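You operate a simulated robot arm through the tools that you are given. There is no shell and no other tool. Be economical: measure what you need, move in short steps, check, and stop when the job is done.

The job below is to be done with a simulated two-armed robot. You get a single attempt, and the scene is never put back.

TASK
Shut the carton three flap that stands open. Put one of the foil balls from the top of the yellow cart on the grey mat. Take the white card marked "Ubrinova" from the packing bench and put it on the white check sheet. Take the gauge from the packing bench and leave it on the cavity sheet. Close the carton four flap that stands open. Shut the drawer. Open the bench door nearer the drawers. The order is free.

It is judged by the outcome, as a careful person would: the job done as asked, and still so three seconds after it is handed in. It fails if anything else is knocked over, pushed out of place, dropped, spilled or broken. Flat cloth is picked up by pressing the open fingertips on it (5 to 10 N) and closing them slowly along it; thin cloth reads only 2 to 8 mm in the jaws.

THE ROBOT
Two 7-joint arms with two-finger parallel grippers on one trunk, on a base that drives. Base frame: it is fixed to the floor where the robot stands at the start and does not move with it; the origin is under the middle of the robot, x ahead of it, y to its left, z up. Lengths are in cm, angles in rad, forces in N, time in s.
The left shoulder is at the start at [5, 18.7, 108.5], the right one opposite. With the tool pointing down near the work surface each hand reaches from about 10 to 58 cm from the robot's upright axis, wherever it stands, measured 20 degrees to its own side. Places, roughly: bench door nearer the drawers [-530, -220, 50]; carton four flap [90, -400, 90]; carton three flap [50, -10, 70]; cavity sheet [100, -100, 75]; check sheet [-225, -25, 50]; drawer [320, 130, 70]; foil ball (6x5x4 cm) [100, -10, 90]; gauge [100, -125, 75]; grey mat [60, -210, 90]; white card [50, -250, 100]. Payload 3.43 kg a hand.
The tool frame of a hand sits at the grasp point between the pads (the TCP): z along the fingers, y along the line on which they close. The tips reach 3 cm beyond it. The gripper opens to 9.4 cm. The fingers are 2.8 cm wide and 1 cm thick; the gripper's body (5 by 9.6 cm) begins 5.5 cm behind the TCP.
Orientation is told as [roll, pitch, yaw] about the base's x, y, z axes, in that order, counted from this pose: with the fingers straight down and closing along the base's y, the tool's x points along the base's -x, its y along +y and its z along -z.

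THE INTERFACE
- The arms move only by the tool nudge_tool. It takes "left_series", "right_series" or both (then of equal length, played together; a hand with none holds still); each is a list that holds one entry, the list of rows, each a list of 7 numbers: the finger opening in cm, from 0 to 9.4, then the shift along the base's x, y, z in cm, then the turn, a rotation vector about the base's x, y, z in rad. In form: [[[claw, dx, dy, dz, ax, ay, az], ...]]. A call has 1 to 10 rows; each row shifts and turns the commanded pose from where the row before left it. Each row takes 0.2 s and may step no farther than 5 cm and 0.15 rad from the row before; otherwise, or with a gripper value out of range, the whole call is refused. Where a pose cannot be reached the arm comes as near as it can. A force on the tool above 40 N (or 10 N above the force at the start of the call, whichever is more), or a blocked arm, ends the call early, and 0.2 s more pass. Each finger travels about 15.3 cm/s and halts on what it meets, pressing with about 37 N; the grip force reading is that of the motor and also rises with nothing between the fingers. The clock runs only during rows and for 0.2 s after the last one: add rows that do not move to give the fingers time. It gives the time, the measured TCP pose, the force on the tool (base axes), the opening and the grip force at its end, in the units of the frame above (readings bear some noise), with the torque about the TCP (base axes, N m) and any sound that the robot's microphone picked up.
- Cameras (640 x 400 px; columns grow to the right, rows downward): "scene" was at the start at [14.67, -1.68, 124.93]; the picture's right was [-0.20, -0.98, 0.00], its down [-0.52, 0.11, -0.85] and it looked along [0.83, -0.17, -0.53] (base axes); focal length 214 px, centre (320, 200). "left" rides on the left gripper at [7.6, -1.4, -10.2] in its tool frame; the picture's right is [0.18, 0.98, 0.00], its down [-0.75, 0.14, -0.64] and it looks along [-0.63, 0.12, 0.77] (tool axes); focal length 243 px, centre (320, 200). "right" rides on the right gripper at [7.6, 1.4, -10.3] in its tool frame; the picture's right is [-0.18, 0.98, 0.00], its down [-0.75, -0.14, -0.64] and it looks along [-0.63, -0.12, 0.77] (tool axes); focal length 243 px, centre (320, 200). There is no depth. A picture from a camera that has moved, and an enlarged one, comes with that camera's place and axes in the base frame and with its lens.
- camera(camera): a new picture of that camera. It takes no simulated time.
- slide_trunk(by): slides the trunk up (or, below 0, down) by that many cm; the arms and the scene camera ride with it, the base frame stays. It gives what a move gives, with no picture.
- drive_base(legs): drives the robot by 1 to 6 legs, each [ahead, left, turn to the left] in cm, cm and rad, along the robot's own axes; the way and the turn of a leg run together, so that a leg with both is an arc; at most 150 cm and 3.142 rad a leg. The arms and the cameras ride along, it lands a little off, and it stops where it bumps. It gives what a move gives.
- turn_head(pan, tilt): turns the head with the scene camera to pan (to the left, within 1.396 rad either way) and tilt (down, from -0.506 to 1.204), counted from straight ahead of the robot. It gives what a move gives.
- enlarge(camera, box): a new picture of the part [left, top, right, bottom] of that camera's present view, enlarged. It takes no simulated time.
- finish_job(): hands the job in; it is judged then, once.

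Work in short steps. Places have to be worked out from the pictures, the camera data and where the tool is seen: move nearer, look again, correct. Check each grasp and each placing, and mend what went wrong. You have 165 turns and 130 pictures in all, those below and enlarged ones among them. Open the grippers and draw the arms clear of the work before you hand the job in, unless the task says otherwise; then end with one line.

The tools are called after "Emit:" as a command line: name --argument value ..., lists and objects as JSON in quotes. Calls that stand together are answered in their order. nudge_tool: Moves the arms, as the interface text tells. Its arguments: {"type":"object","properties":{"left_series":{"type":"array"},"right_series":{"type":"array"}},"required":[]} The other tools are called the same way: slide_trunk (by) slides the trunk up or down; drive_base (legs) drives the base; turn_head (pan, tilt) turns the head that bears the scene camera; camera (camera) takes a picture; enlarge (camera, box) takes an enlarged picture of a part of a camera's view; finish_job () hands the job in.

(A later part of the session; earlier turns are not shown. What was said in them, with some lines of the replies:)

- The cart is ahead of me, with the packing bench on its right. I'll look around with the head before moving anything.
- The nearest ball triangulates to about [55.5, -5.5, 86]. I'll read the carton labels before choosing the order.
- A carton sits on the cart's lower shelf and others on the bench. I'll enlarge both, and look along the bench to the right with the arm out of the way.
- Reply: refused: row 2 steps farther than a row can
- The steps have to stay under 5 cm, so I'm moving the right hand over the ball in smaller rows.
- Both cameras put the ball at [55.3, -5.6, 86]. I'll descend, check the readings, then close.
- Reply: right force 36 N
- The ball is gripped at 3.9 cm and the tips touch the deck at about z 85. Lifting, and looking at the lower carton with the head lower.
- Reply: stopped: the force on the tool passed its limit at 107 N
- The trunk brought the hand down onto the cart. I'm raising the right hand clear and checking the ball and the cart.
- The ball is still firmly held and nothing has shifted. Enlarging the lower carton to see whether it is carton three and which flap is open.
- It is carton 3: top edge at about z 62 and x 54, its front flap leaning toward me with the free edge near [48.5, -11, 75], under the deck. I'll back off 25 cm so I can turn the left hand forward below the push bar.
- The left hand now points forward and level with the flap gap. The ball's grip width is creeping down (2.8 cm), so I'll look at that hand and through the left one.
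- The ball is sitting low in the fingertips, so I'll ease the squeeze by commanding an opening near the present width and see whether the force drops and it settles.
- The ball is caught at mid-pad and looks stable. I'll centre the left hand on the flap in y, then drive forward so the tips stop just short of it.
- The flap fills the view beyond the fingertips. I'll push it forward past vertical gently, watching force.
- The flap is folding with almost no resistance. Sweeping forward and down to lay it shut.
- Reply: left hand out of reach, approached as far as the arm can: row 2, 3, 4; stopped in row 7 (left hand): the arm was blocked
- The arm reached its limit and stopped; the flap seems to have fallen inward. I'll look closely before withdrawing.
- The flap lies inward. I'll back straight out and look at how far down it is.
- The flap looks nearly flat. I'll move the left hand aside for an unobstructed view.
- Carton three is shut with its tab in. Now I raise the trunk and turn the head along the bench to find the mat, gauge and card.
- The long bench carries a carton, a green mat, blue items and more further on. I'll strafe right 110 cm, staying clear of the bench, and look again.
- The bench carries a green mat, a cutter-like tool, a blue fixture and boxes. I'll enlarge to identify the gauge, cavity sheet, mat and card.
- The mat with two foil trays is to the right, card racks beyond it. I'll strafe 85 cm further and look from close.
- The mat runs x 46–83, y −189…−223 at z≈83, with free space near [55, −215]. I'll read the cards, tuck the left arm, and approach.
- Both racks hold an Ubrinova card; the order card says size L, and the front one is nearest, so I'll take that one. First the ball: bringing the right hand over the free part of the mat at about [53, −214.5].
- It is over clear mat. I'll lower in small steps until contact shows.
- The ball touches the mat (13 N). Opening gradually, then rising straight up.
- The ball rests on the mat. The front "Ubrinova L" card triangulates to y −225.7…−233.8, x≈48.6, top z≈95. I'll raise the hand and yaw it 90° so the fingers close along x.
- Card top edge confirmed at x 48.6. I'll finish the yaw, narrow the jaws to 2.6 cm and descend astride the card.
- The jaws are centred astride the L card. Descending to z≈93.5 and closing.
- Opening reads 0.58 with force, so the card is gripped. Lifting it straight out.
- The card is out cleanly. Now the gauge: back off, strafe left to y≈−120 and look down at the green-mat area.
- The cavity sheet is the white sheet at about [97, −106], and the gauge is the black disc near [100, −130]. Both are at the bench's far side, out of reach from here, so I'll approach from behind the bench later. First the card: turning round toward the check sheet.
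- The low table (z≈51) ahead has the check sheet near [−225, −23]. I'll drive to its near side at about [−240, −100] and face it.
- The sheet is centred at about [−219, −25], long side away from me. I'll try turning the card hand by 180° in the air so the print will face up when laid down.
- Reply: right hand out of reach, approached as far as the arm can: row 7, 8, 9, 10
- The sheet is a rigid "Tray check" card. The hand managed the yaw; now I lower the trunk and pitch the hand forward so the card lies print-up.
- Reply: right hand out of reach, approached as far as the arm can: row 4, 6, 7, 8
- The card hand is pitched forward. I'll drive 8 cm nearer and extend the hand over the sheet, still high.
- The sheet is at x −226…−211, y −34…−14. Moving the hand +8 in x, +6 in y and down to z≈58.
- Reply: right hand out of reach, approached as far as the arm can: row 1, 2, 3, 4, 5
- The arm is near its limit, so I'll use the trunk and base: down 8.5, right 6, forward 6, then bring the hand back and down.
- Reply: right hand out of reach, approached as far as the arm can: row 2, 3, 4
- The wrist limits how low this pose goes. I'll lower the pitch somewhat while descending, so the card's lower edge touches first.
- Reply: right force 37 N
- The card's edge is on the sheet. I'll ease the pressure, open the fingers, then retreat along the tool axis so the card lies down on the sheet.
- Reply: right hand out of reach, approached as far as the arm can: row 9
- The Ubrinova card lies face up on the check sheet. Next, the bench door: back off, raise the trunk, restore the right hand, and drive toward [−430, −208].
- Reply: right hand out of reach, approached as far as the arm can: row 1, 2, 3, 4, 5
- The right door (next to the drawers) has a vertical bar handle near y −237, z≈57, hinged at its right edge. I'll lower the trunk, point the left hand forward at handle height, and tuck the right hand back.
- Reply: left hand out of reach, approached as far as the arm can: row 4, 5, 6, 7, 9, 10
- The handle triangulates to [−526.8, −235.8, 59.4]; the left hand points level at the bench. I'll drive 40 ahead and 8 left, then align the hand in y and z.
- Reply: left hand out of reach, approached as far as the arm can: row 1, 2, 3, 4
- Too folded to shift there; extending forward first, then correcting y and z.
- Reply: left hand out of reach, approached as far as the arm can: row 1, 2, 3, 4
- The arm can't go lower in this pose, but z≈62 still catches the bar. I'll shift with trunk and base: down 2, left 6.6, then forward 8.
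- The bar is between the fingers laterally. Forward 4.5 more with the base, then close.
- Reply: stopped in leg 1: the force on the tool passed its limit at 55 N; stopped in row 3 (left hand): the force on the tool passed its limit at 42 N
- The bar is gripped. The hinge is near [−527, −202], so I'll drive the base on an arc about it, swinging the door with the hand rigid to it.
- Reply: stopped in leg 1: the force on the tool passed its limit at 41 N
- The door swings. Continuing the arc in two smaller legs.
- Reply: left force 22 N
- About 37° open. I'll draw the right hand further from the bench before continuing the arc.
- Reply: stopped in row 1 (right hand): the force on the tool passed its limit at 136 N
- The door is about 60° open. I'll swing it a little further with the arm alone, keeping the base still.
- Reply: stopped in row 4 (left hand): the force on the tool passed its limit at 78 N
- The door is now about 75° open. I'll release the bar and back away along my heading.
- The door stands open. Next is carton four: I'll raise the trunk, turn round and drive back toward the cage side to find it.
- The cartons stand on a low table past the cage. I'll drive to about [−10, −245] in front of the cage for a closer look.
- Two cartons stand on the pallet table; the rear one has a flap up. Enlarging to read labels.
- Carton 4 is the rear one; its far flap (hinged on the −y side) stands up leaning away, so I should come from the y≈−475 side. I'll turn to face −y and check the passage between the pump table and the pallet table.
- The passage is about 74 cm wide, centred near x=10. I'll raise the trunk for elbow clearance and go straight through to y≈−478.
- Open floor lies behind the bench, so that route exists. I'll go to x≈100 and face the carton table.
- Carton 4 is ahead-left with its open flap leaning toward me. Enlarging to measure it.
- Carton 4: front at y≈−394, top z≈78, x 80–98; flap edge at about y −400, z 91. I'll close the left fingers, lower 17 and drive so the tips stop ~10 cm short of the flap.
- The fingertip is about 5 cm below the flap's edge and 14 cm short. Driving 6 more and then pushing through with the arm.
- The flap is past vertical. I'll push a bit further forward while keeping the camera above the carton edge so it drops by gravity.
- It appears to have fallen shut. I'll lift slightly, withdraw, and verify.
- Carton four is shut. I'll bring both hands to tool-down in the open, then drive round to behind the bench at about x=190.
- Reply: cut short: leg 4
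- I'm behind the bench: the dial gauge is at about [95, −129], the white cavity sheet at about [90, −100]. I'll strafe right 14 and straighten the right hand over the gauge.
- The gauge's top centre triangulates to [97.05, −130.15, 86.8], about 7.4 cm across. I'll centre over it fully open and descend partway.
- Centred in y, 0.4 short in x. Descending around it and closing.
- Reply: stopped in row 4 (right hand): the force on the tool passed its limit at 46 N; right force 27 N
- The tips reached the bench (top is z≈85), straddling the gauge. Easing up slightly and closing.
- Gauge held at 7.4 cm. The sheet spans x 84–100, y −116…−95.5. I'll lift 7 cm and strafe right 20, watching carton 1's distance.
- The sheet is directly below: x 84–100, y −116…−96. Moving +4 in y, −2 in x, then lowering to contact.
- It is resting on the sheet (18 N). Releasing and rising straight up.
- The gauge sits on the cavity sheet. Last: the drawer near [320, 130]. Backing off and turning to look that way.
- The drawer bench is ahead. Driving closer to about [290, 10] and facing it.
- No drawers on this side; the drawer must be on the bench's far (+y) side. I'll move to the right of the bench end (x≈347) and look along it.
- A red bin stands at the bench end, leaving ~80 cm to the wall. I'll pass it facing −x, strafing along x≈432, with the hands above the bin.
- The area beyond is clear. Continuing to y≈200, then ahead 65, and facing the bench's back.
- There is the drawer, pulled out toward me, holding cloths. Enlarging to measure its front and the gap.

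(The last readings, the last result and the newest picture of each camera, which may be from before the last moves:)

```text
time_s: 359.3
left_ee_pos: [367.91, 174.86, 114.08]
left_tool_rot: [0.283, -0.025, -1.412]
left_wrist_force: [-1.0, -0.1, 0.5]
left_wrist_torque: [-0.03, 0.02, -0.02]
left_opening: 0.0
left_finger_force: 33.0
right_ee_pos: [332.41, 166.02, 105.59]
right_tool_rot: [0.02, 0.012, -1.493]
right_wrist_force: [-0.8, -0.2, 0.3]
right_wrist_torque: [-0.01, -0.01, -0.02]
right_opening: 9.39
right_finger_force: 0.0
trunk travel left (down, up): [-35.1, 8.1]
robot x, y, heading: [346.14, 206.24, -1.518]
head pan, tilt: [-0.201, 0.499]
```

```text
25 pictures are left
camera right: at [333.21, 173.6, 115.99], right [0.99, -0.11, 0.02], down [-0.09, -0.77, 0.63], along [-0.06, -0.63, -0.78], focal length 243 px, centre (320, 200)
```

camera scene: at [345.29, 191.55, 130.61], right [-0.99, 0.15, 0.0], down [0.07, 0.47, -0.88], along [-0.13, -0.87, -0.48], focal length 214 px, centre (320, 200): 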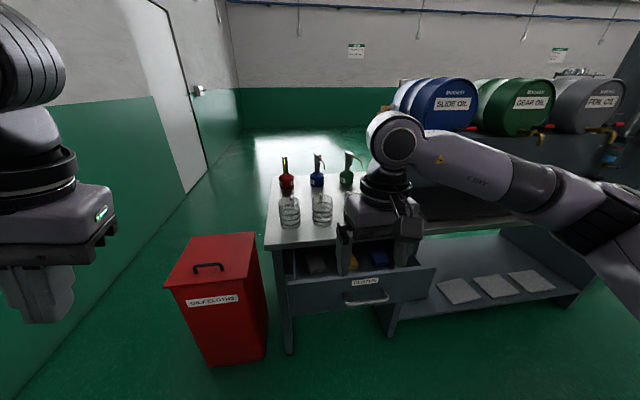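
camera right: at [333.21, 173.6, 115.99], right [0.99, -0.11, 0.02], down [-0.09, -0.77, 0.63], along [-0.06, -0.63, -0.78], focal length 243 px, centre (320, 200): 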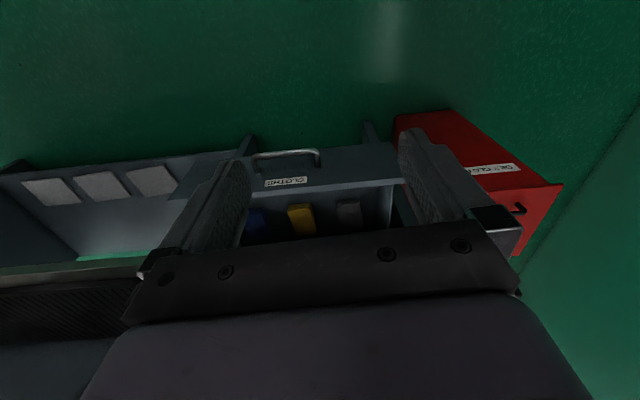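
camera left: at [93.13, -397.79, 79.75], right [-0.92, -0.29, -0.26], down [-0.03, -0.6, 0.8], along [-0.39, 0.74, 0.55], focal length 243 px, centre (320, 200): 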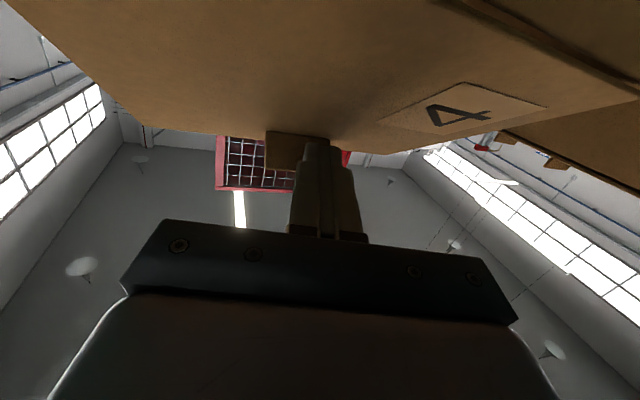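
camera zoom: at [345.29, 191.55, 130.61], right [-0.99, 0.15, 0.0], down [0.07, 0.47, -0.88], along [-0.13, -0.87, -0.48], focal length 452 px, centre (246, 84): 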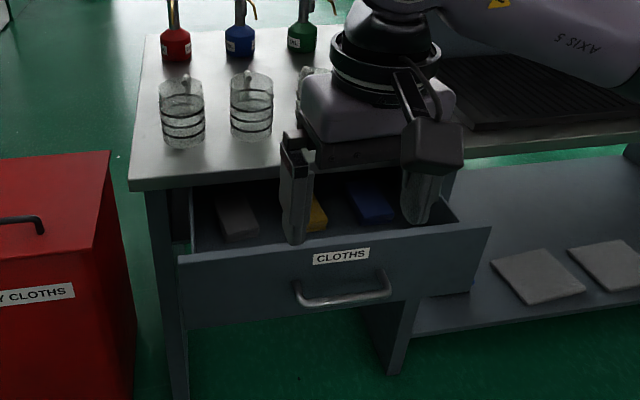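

Handle bar at [324.6, 150.7, 72.4], front face y≈147.5. I'll back off a little, lower the trunk, and pitch the right hand forward with closed fingers, to push the face just above the handle.

Emit:
drive_base --legs '[[-14, 0, -0.053]]'

Emit:
slide_trunk --by -20

Emit:
nudge_tool --right_series '[[[5, 0, -1.5, -0.5, -0.15, 0, 0], [2, 0, -1.5, -0.5, -0.15, 0, 0], [0, 0, -1.5, -0.5, -0.15, 0, 0], [0, 0, -1.5, -0.5, -0.15, 0, 0], [0, 0, -1.5, -0.5, -0.15, 0, 0], [0, 0, -1.5, -0.5, -0.15, 0, 0], [0, 0, -1.5, -0.5, -0.15, 0, 0], [0, 0, -1.5, -0.5, -0.15, 0, 0], [0, 0, -1.5, 0, -0.15, 0, 0], [0, 0, 0, 0, 0, 0, 0]]]'

Emit:
camera --camera "right"

Emit:
camera --camera "scene"

```text
time_s: 360.6
left_ee_pos: [365.88, 187.56, 114.13]
left_tool_rot: [0.283, -0.023, -1.465]
left_wrist_force: [-0.2, 0.4, 0.5]
left_wrist_torque: [-0.04, 0.02, 0.0]
left_opening: 0.0
left_finger_force: 33.4
right_ee_pos: [329.97, 180.51, 105.66]
right_tool_rot: [0.02, 0.011, -1.547]
right_wrist_force: [0.4, -0.3, 0.4]
right_wrist_torque: [0.02, 0.0, -0.04]
right_opening: 9.39
right_finger_force: 0.1
trunk travel left (down, up): [-35.1, 8.1]
robot x, y, heading: [345.79, 220.07, -1.571]
head pan, tilt: [-0.201, 0.499]
```

```text
time_s: 362.8
left_ee_pos: [365.92, 187.4, 94.11]
left_tool_rot: [0.281, -0.026, -1.464]
left_wrist_force: [0.5, 0.7, 0.6]
left_wrist_torque: [0.01, -0.02, 0.0]
left_opening: 0.0
left_finger_force: 32.9
right_ee_pos: [330.04, 180.53, 85.6]
right_tool_rot: [0.019, 0.012, -1.547]
right_wrist_force: [-0.1, 0.7, -0.2]
right_wrist_torque: [-0.03, 0.01, 0.01]
right_opening: 9.39
right_finger_force: 0.0
trunk travel left (down, up): [-15.1, 28.1]
robot x, y, heading: [345.94, 219.81, -1.569]
head pan, tilt: [-0.201, 0.499]
```

```text
time_s: 365.0
left_ee_pos: [365.75, 187.45, 94.0]
left_tool_rot: [0.284, -0.024, -1.464]
left_wrist_force: [-0.2, 0.4, 0.1]
left_wrist_torque: [0.03, 0.0, 0.01]
left_opening: 0.0
left_finger_force: 33.0
right_ee_pos: [331.16, 167.13, 82.27]
right_tool_rot: [-0.081, -1.328, -1.472]
right_wrist_force: [0.2, 0.9, -0.3]
right_wrist_torque: [0.0, 0.01, -0.02]
right_opening: 0.0
right_finger_force: 32.8
right hand out of reach, approached as far as the arm can: row 9
trunk travel left (down, up): [-15.1, 28.1]
robot x, y, heading: [345.96, 219.93, -1.572]
head pan, tilt: [-0.201, 0.499]
```

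```text
24 pictures are left
camera right: at [332.28, 178.9, 77.37], right [0.99, -0.02, 0.16], down [-0.13, 0.44, 0.89], along [-0.09, -0.9, 0.43], focal length 243 px, centre (320, 200)
```

right: 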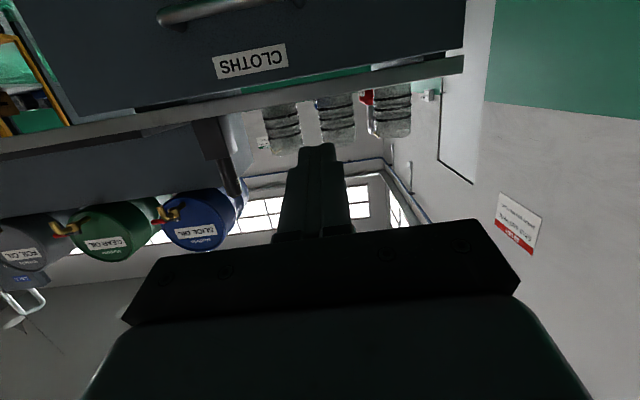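

```text
23 pictures are left
camera scene: at [344.12, 205.23, 110.59], right [-0.98, 0.2, 0.0], down [0.09, 0.47, -0.88], along [-0.17, -0.86, -0.48], focal length 214 px, centre (320, 200)
```

scene: 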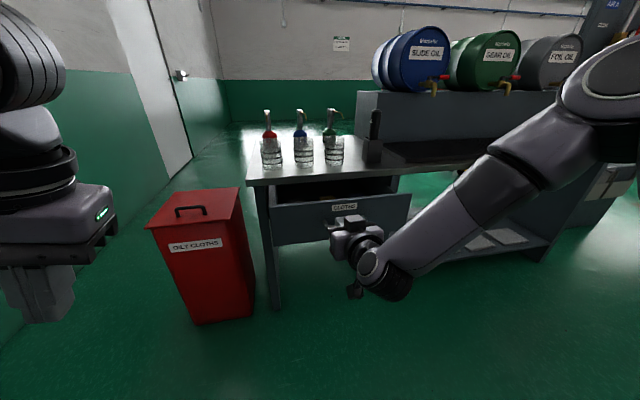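

The hand points at the drawer, slightly nose-down. I'll shift with base (right 6.5) and trunk (−7), then drive forward to touch and push.

Emit:
slide_trunk --by -7

Emit:
drive_base --legs '[[0, -6.5, 0], [12, 0, 0]]'

Emit:
camera --camera "right"

```text
time_s: 366.1
left_ee_pos: [365.83, 187.37, 87.08]
left_tool_rot: [0.281, -0.025, -1.465]
left_wrist_force: [0.0, -0.1, 0.5]
left_wrist_torque: [0.01, 0.0, 0.02]
left_opening: 0.0
left_finger_force: 33.1
right_ee_pos: [331.15, 167.07, 75.3]
right_tool_rot: [-0.084, -1.327, -1.468]
right_wrist_force: [1.1, -0.1, 0.5]
right_wrist_torque: [0.01, -0.05, -0.03]
right_opening: 0.02
right_finger_force: 32.8
trunk travel left (down, up): [-8.1, 35.1]
robot x, y, heading: [345.54, 220.12, -1.566]
head pan, tilt: [-0.201, 0.499]
```

```text
time_s: 368.2
left_ee_pos: [359.32, 175.55, 87.04]
left_tool_rot: [0.283, -0.023, -1.463]
left_wrist_force: [-0.5, -0.5, -0.1]
left_wrist_torque: [-0.02, 0.0, -0.01]
left_opening: 0.0
left_finger_force: 32.7
right_ee_pos: [324.63, 155.38, 75.34]
right_tool_rot: [-0.085, -1.327, -1.469]
right_wrist_force: [-0.2, -0.6, -0.5]
right_wrist_torque: [0.03, 0.02, 0.03]
right_opening: 0.0
right_finger_force: 32.3
trunk travel left (down, up): [-8.1, 35.1]
robot x, y, heading: [339.46, 208.09, -1.57]
head pan, tilt: [-0.201, 0.499]
```

```text
22 pictures are left
camera right: at [325.77, 167.14, 70.37], right [0.99, -0.02, 0.16], down [-0.13, 0.44, 0.89], along [-0.09, -0.9, 0.43], focal length 243 px, centre (320, 200)
```

right: 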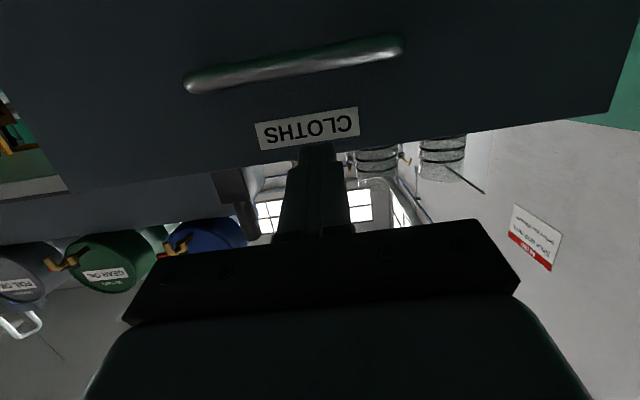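

The tips face the label just below the top edge of the drawer front. Pushing in −y in small rows; it will stop on a force rise.

Emit:
nudge_tool --right_series '[[[0, 0, -2, 0, 0, 0, 0], [0, 0, -2, 0, 0, 0, 0], [0, 0, -2, 0, 0, 0, 0], [0, 0, -2, 0, 0, 0, 0], [0, 0, -2, 0, 0, 0, 0], [0, 0, -2, 0, 0, 0, 0], [0, 0, 0, 0, 0, 0, 0]]]'

Emit:
camera --camera "scene"

```text
time_s: 369.8
left_ee_pos: [359.34, 175.64, 87.05]
left_tool_rot: [0.283, -0.024, -1.464]
left_wrist_force: [0.6, -0.1, -0.5]
left_wrist_torque: [0.01, 0.0, -0.01]
left_opening: 0.0
left_finger_force: 33.1
right_ee_pos: [324.59, 143.44, 75.29]
right_tool_rot: [-0.085, -1.327, -1.468]
right_wrist_force: [0.0, -0.2, 0.9]
right_wrist_torque: [-0.01, 0.0, -0.02]
right_opening: 0.01
right_finger_force: 33.1
trunk travel left (down, up): [-8.1, 35.1]
robot x, y, heading: [339.15, 207.9, -1.567]
head pan, tilt: [-0.201, 0.499]
```

```text
21 pictures are left
camera scene: at [337.63, 193.45, 103.6], right [-0.98, 0.2, 0.0], down [0.09, 0.47, -0.88], along [-0.17, -0.86, -0.48], focal length 214 px, centre (320, 200)
```

scene: 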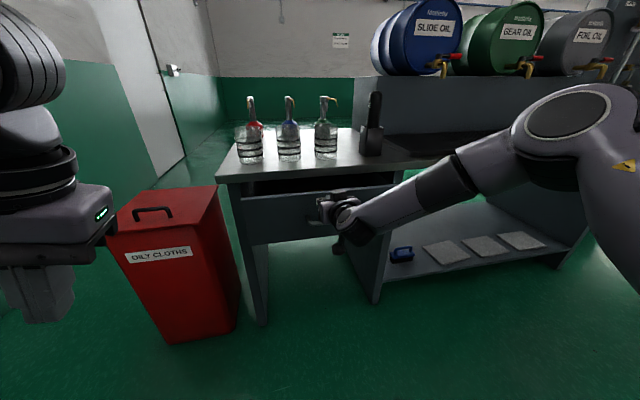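

The drawer is going in freely. A blue object shows on the lower shelf; I'll enlarge to see whether it belongs there.

Emit:
enlarge --camera "scene" --box '[220, 150, 460, 330]'

Emit:
camera --camera "right"

```text
2.22 times, centred on (340, 240) of scene
camera zoom: at [337.63, 193.45, 103.6], right [-0.98, 0.2, 0.0], down [0.09, 0.47, -0.88], along [-0.17, -0.86, -0.48], focal length 477 px, centre (276, 111)
```

zoom: 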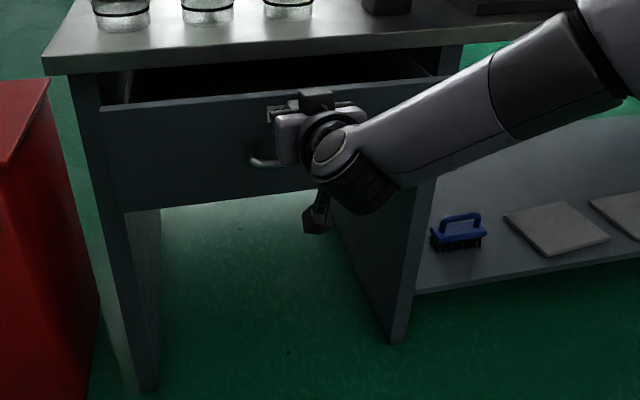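

```text
19 pictures are left
camera right: at [325.68, 155.27, 70.27], right [0.99, -0.02, 0.16], down [-0.13, 0.44, 0.89], along [-0.09, -0.9, 0.43], focal length 243 px, centre (320, 200)
```

right: 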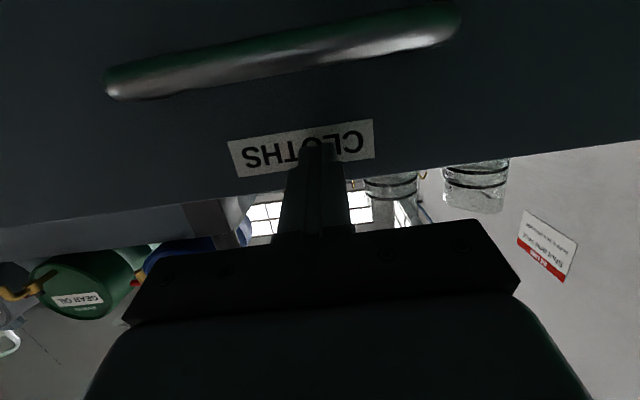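

It's just a brush that was hidden before. Contact is good; continuing the push.

Emit:
nudge_tool --right_series '[[[0, 0, -1.5, 0, 0, 0, 0], [0, 0, -1.5, 0, 0, 0, 0], [0, 0, -1.5, 0, 0, 0, 0], [0, 0, -1.5, 0, 0, 0, 0], [0, 0, -1.5, 0, 0, 0, 0], [0, 0, 0, 0, 0, 0, 0]]]'

Emit:
enlarge --camera "scene" --box '[220, 150, 460, 330]'

```text
time_s: 371.2
left_ee_pos: [359.39, 175.67, 87.04]
left_tool_rot: [0.283, -0.024, -1.465]
left_wrist_force: [0.7, 0.6, -0.8]
left_wrist_torque: [0.03, 0.0, 0.01]
left_opening: 0.0
left_finger_force: 33.9
right_ee_pos: [324.58, 135.8, 75.18]
right_tool_rot: [-0.086, -1.326, -1.465]
right_wrist_force: [-0.1, 0.8, -0.2]
right_wrist_torque: [0.0, -0.05, -0.01]
right_opening: 0.0
right_finger_force: 32.8
trunk travel left (down, up): [-8.1, 35.1]
robot x, y, heading: [339.5, 207.87, -1.567]
head pan, tilt: [-0.201, 0.499]
```

```text
2.22 times, centred on (340, 240) of scene
camera zoom: at [337.63, 193.46, 103.61], right [-0.98, 0.2, 0.0], down [0.09, 0.47, -0.88], along [-0.17, -0.86, -0.48], focal length 477 px, centre (276, 111)
```

zoom: 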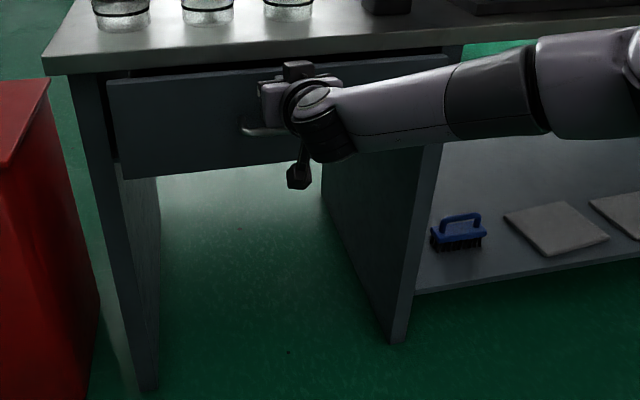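

Nearly in. A little more, using the base to stay within reach.

Emit:
drive_base --legs '[[4, 0, 0]]'

Emit:
enlarge --camera "scene" --box '[220, 150, 460, 330]'

```text
time_s: 372.1
left_ee_pos: [359.31, 171.74, 87.04]
left_tool_rot: [0.283, -0.024, -1.465]
left_wrist_force: [-0.1, 0.5, 1.0]
left_wrist_torque: [0.01, -0.01, 0.01]
left_opening: 0.0
left_finger_force: 33.0
right_ee_pos: [324.59, 131.78, 75.28]
right_tool_rot: [-0.085, -1.327, -1.468]
right_wrist_force: [0.2, -0.2, 0.8]
right_wrist_torque: [0.01, 0.01, -0.01]
right_opening: 0.0
right_finger_force: 32.6
trunk travel left (down, up): [-8.1, 35.1]
robot x, y, heading: [339.41, 203.75, -1.569]
head pan, tilt: [-0.201, 0.499]
```

```text
2.22 times, centred on (340, 240) of scene
camera zoom: at [337.63, 189.46, 103.6], right [-0.98, 0.2, 0.0], down [0.09, 0.47, -0.88], along [-0.17, -0.86, -0.48], focal length 477 px, centre (276, 111)
```

zoom: 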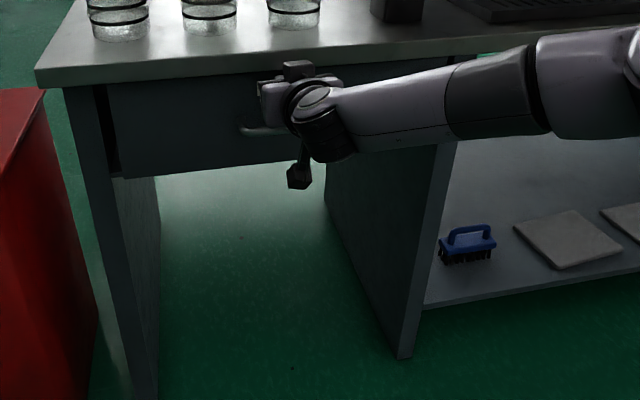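

No end-stop felt yet; pushing on gently 3 cm more.

Emit:
drive_base --legs '[[3, 0, 0]]'

Emit:
enlarge --camera "scene" --box '[220, 150, 460, 330]'

```text
time_s: 372.8
left_ee_pos: [359.34, 171.22, 87.15]
left_tool_rot: [0.282, -0.025, -1.467]
left_wrist_force: [0.3, 0.1, -0.1]
left_wrist_torque: [-0.01, 0.01, -0.01]
left_opening: 0.0
left_finger_force: 33.1
right_ee_pos: [324.61, 131.64, 75.33]
right_tool_rot: [-0.084, -1.329, -1.47]
right_wrist_force: [-2.2, 15.4, 4.7]
right_wrist_torque: [-0.26, 0.04, -0.14]
right_opening: 0.02
right_finger_force: 33.4
trunk travel left (down, up): [-8.1, 35.1]
robot x, y, heading: [339.09, 203.75, -1.574]
head pan, tilt: [-0.201, 0.499]
stopped in leg 1: the force on the tool passed its limit at 87 N (the readings are from after the stop); the commanded pose is now the measured one
```

```text
2.22 times, centred on (340, 240) of scene
camera zoom: at [337.6, 189.09, 103.63], right [-0.98, 0.2, 0.0], down [0.1, 0.47, -0.88], along [-0.17, -0.86, -0.48], focal length 477 px, centre (276, 111)
```

zoom: 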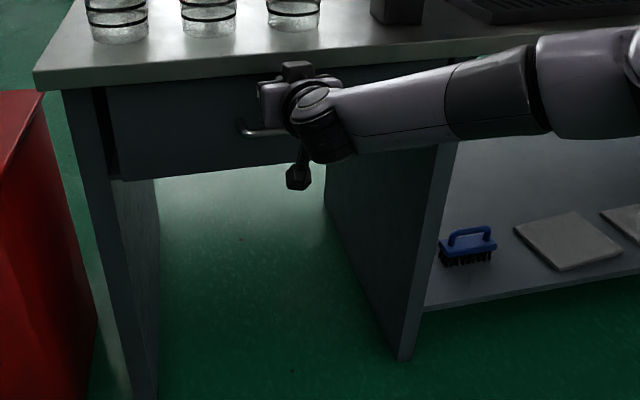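

A firm end-stop: the drawer is home. Backing straight out and verifying.

Emit:
drive_base --legs '[[-35, 0, 0]]'

Emit:
turn_head --pan 0.0 --tilt 0.45

Emit:
camera --camera "scene"

```text
time_s: 375.1
left_ee_pos: [359.37, 206.25, 86.97]
left_tool_rot: [0.283, -0.021, -1.457]
left_wrist_force: [-0.4, 0.9, -0.7]
left_wrist_torque: [-0.02, 0.01, 0.0]
left_opening: 0.0
left_finger_force: 33.3
right_ee_pos: [324.82, 166.12, 75.19]
right_tool_rot: [-0.085, -1.325, -1.46]
right_wrist_force: [-1.5, -0.4, -0.1]
right_wrist_torque: [0.0, -0.01, -0.04]
right_opening: 0.01
right_finger_force: 33.3
trunk travel left (down, up): [-8.1, 35.1]
robot x, y, heading: [338.99, 238.54, -1.555]
head pan, tilt: [-0.201, 0.499]
```

```text
time_s: 375.8
left_ee_pos: [359.47, 206.06, 86.95]
left_tool_rot: [0.282, -0.023, -1.457]
left_wrist_force: [0.5, -0.2, -0.4]
left_wrist_torque: [-0.01, -0.01, 0.04]
left_opening: 0.01
left_finger_force: 32.9
right_ee_pos: [324.96, 166.12, 75.26]
right_tool_rot: [-0.085, -1.326, -1.461]
right_wrist_force: [0.0, -0.5, 0.7]
right_wrist_torque: [0.01, -0.01, -0.02]
right_opening: 0.01
right_finger_force: 32.5
trunk travel left (down, up): [-8.1, 35.1]
robot x, y, heading: [339.16, 238.65, -1.559]
head pan, tilt: [0.0, 0.45]
```

```text
15 pictures are left
camera scene: at [339.36, 223.47, 104.05], right [-1.0, -0.01, 0.0], down [0.0, 0.44, -0.9], along [0.01, -0.9, -0.44], focal length 214 px, centre (320, 200)
```

scene: 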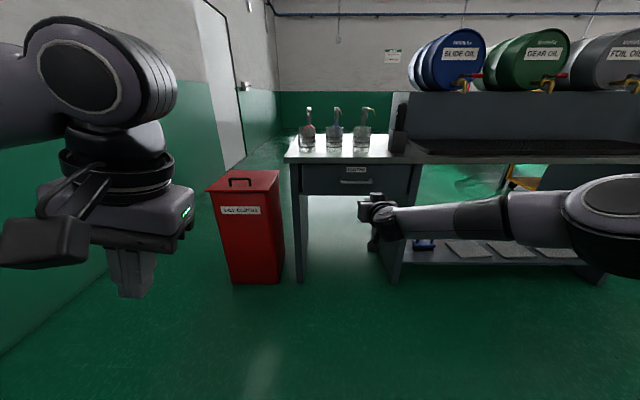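

The drawer is fully closed with everything around it in place. I'll open both grippers clear of the work and hand in.

Emit:
nudge_tool --left_series '[[[6, 0, 0, 0, 0, 0, 0], [9.4, 0, 0, 0, 0, 0, 0], [9.4, 0, 0, 0, 0, 0, 0]]]' --right_series '[[[6, 0, 0, 0, 0, 0, 0], [9.4, 0, 0, 0, 0, 0, 0], [9.4, 0, 0, 0, 0, 0, 0]]]'

Emit:
finish_job

```text
time_s: 376.6
left_ee_pos: [359.37, 206.06, 86.92]
left_tool_rot: [0.283, -0.023, -1.457]
left_wrist_force: [-0.3, 0.3, -0.4]
left_wrist_torque: [0.01, 0.01, 0.01]
left_opening: 9.38
left_finger_force: 0.0
right_ee_pos: [325.05, 166.08, 75.26]
right_tool_rot: [-0.087, -1.326, -1.461]
right_wrist_force: [0.2, 0.3, -0.2]
right_wrist_torque: [-0.03, 0.05, -0.01]
right_opening: 9.42
right_finger_force: 0.1
trunk travel left (down, up): [-8.1, 35.1]
robot x, y, heading: [339.27, 238.31, -1.565]
head pan, tilt: [0.0, 0.45]
```

```text
The job is handed in.
```

All seven tasks are done and the job is handed in: each looked right when I finished it, though I did not go back to re-check the ball, the card or the bench door at the end. There were two "Ubrinova" cards, so I took the size L one to match the order card. The hand once pressed hard on the cart and one drive behind the packing bench was cut short, with nothing seen to move either time.
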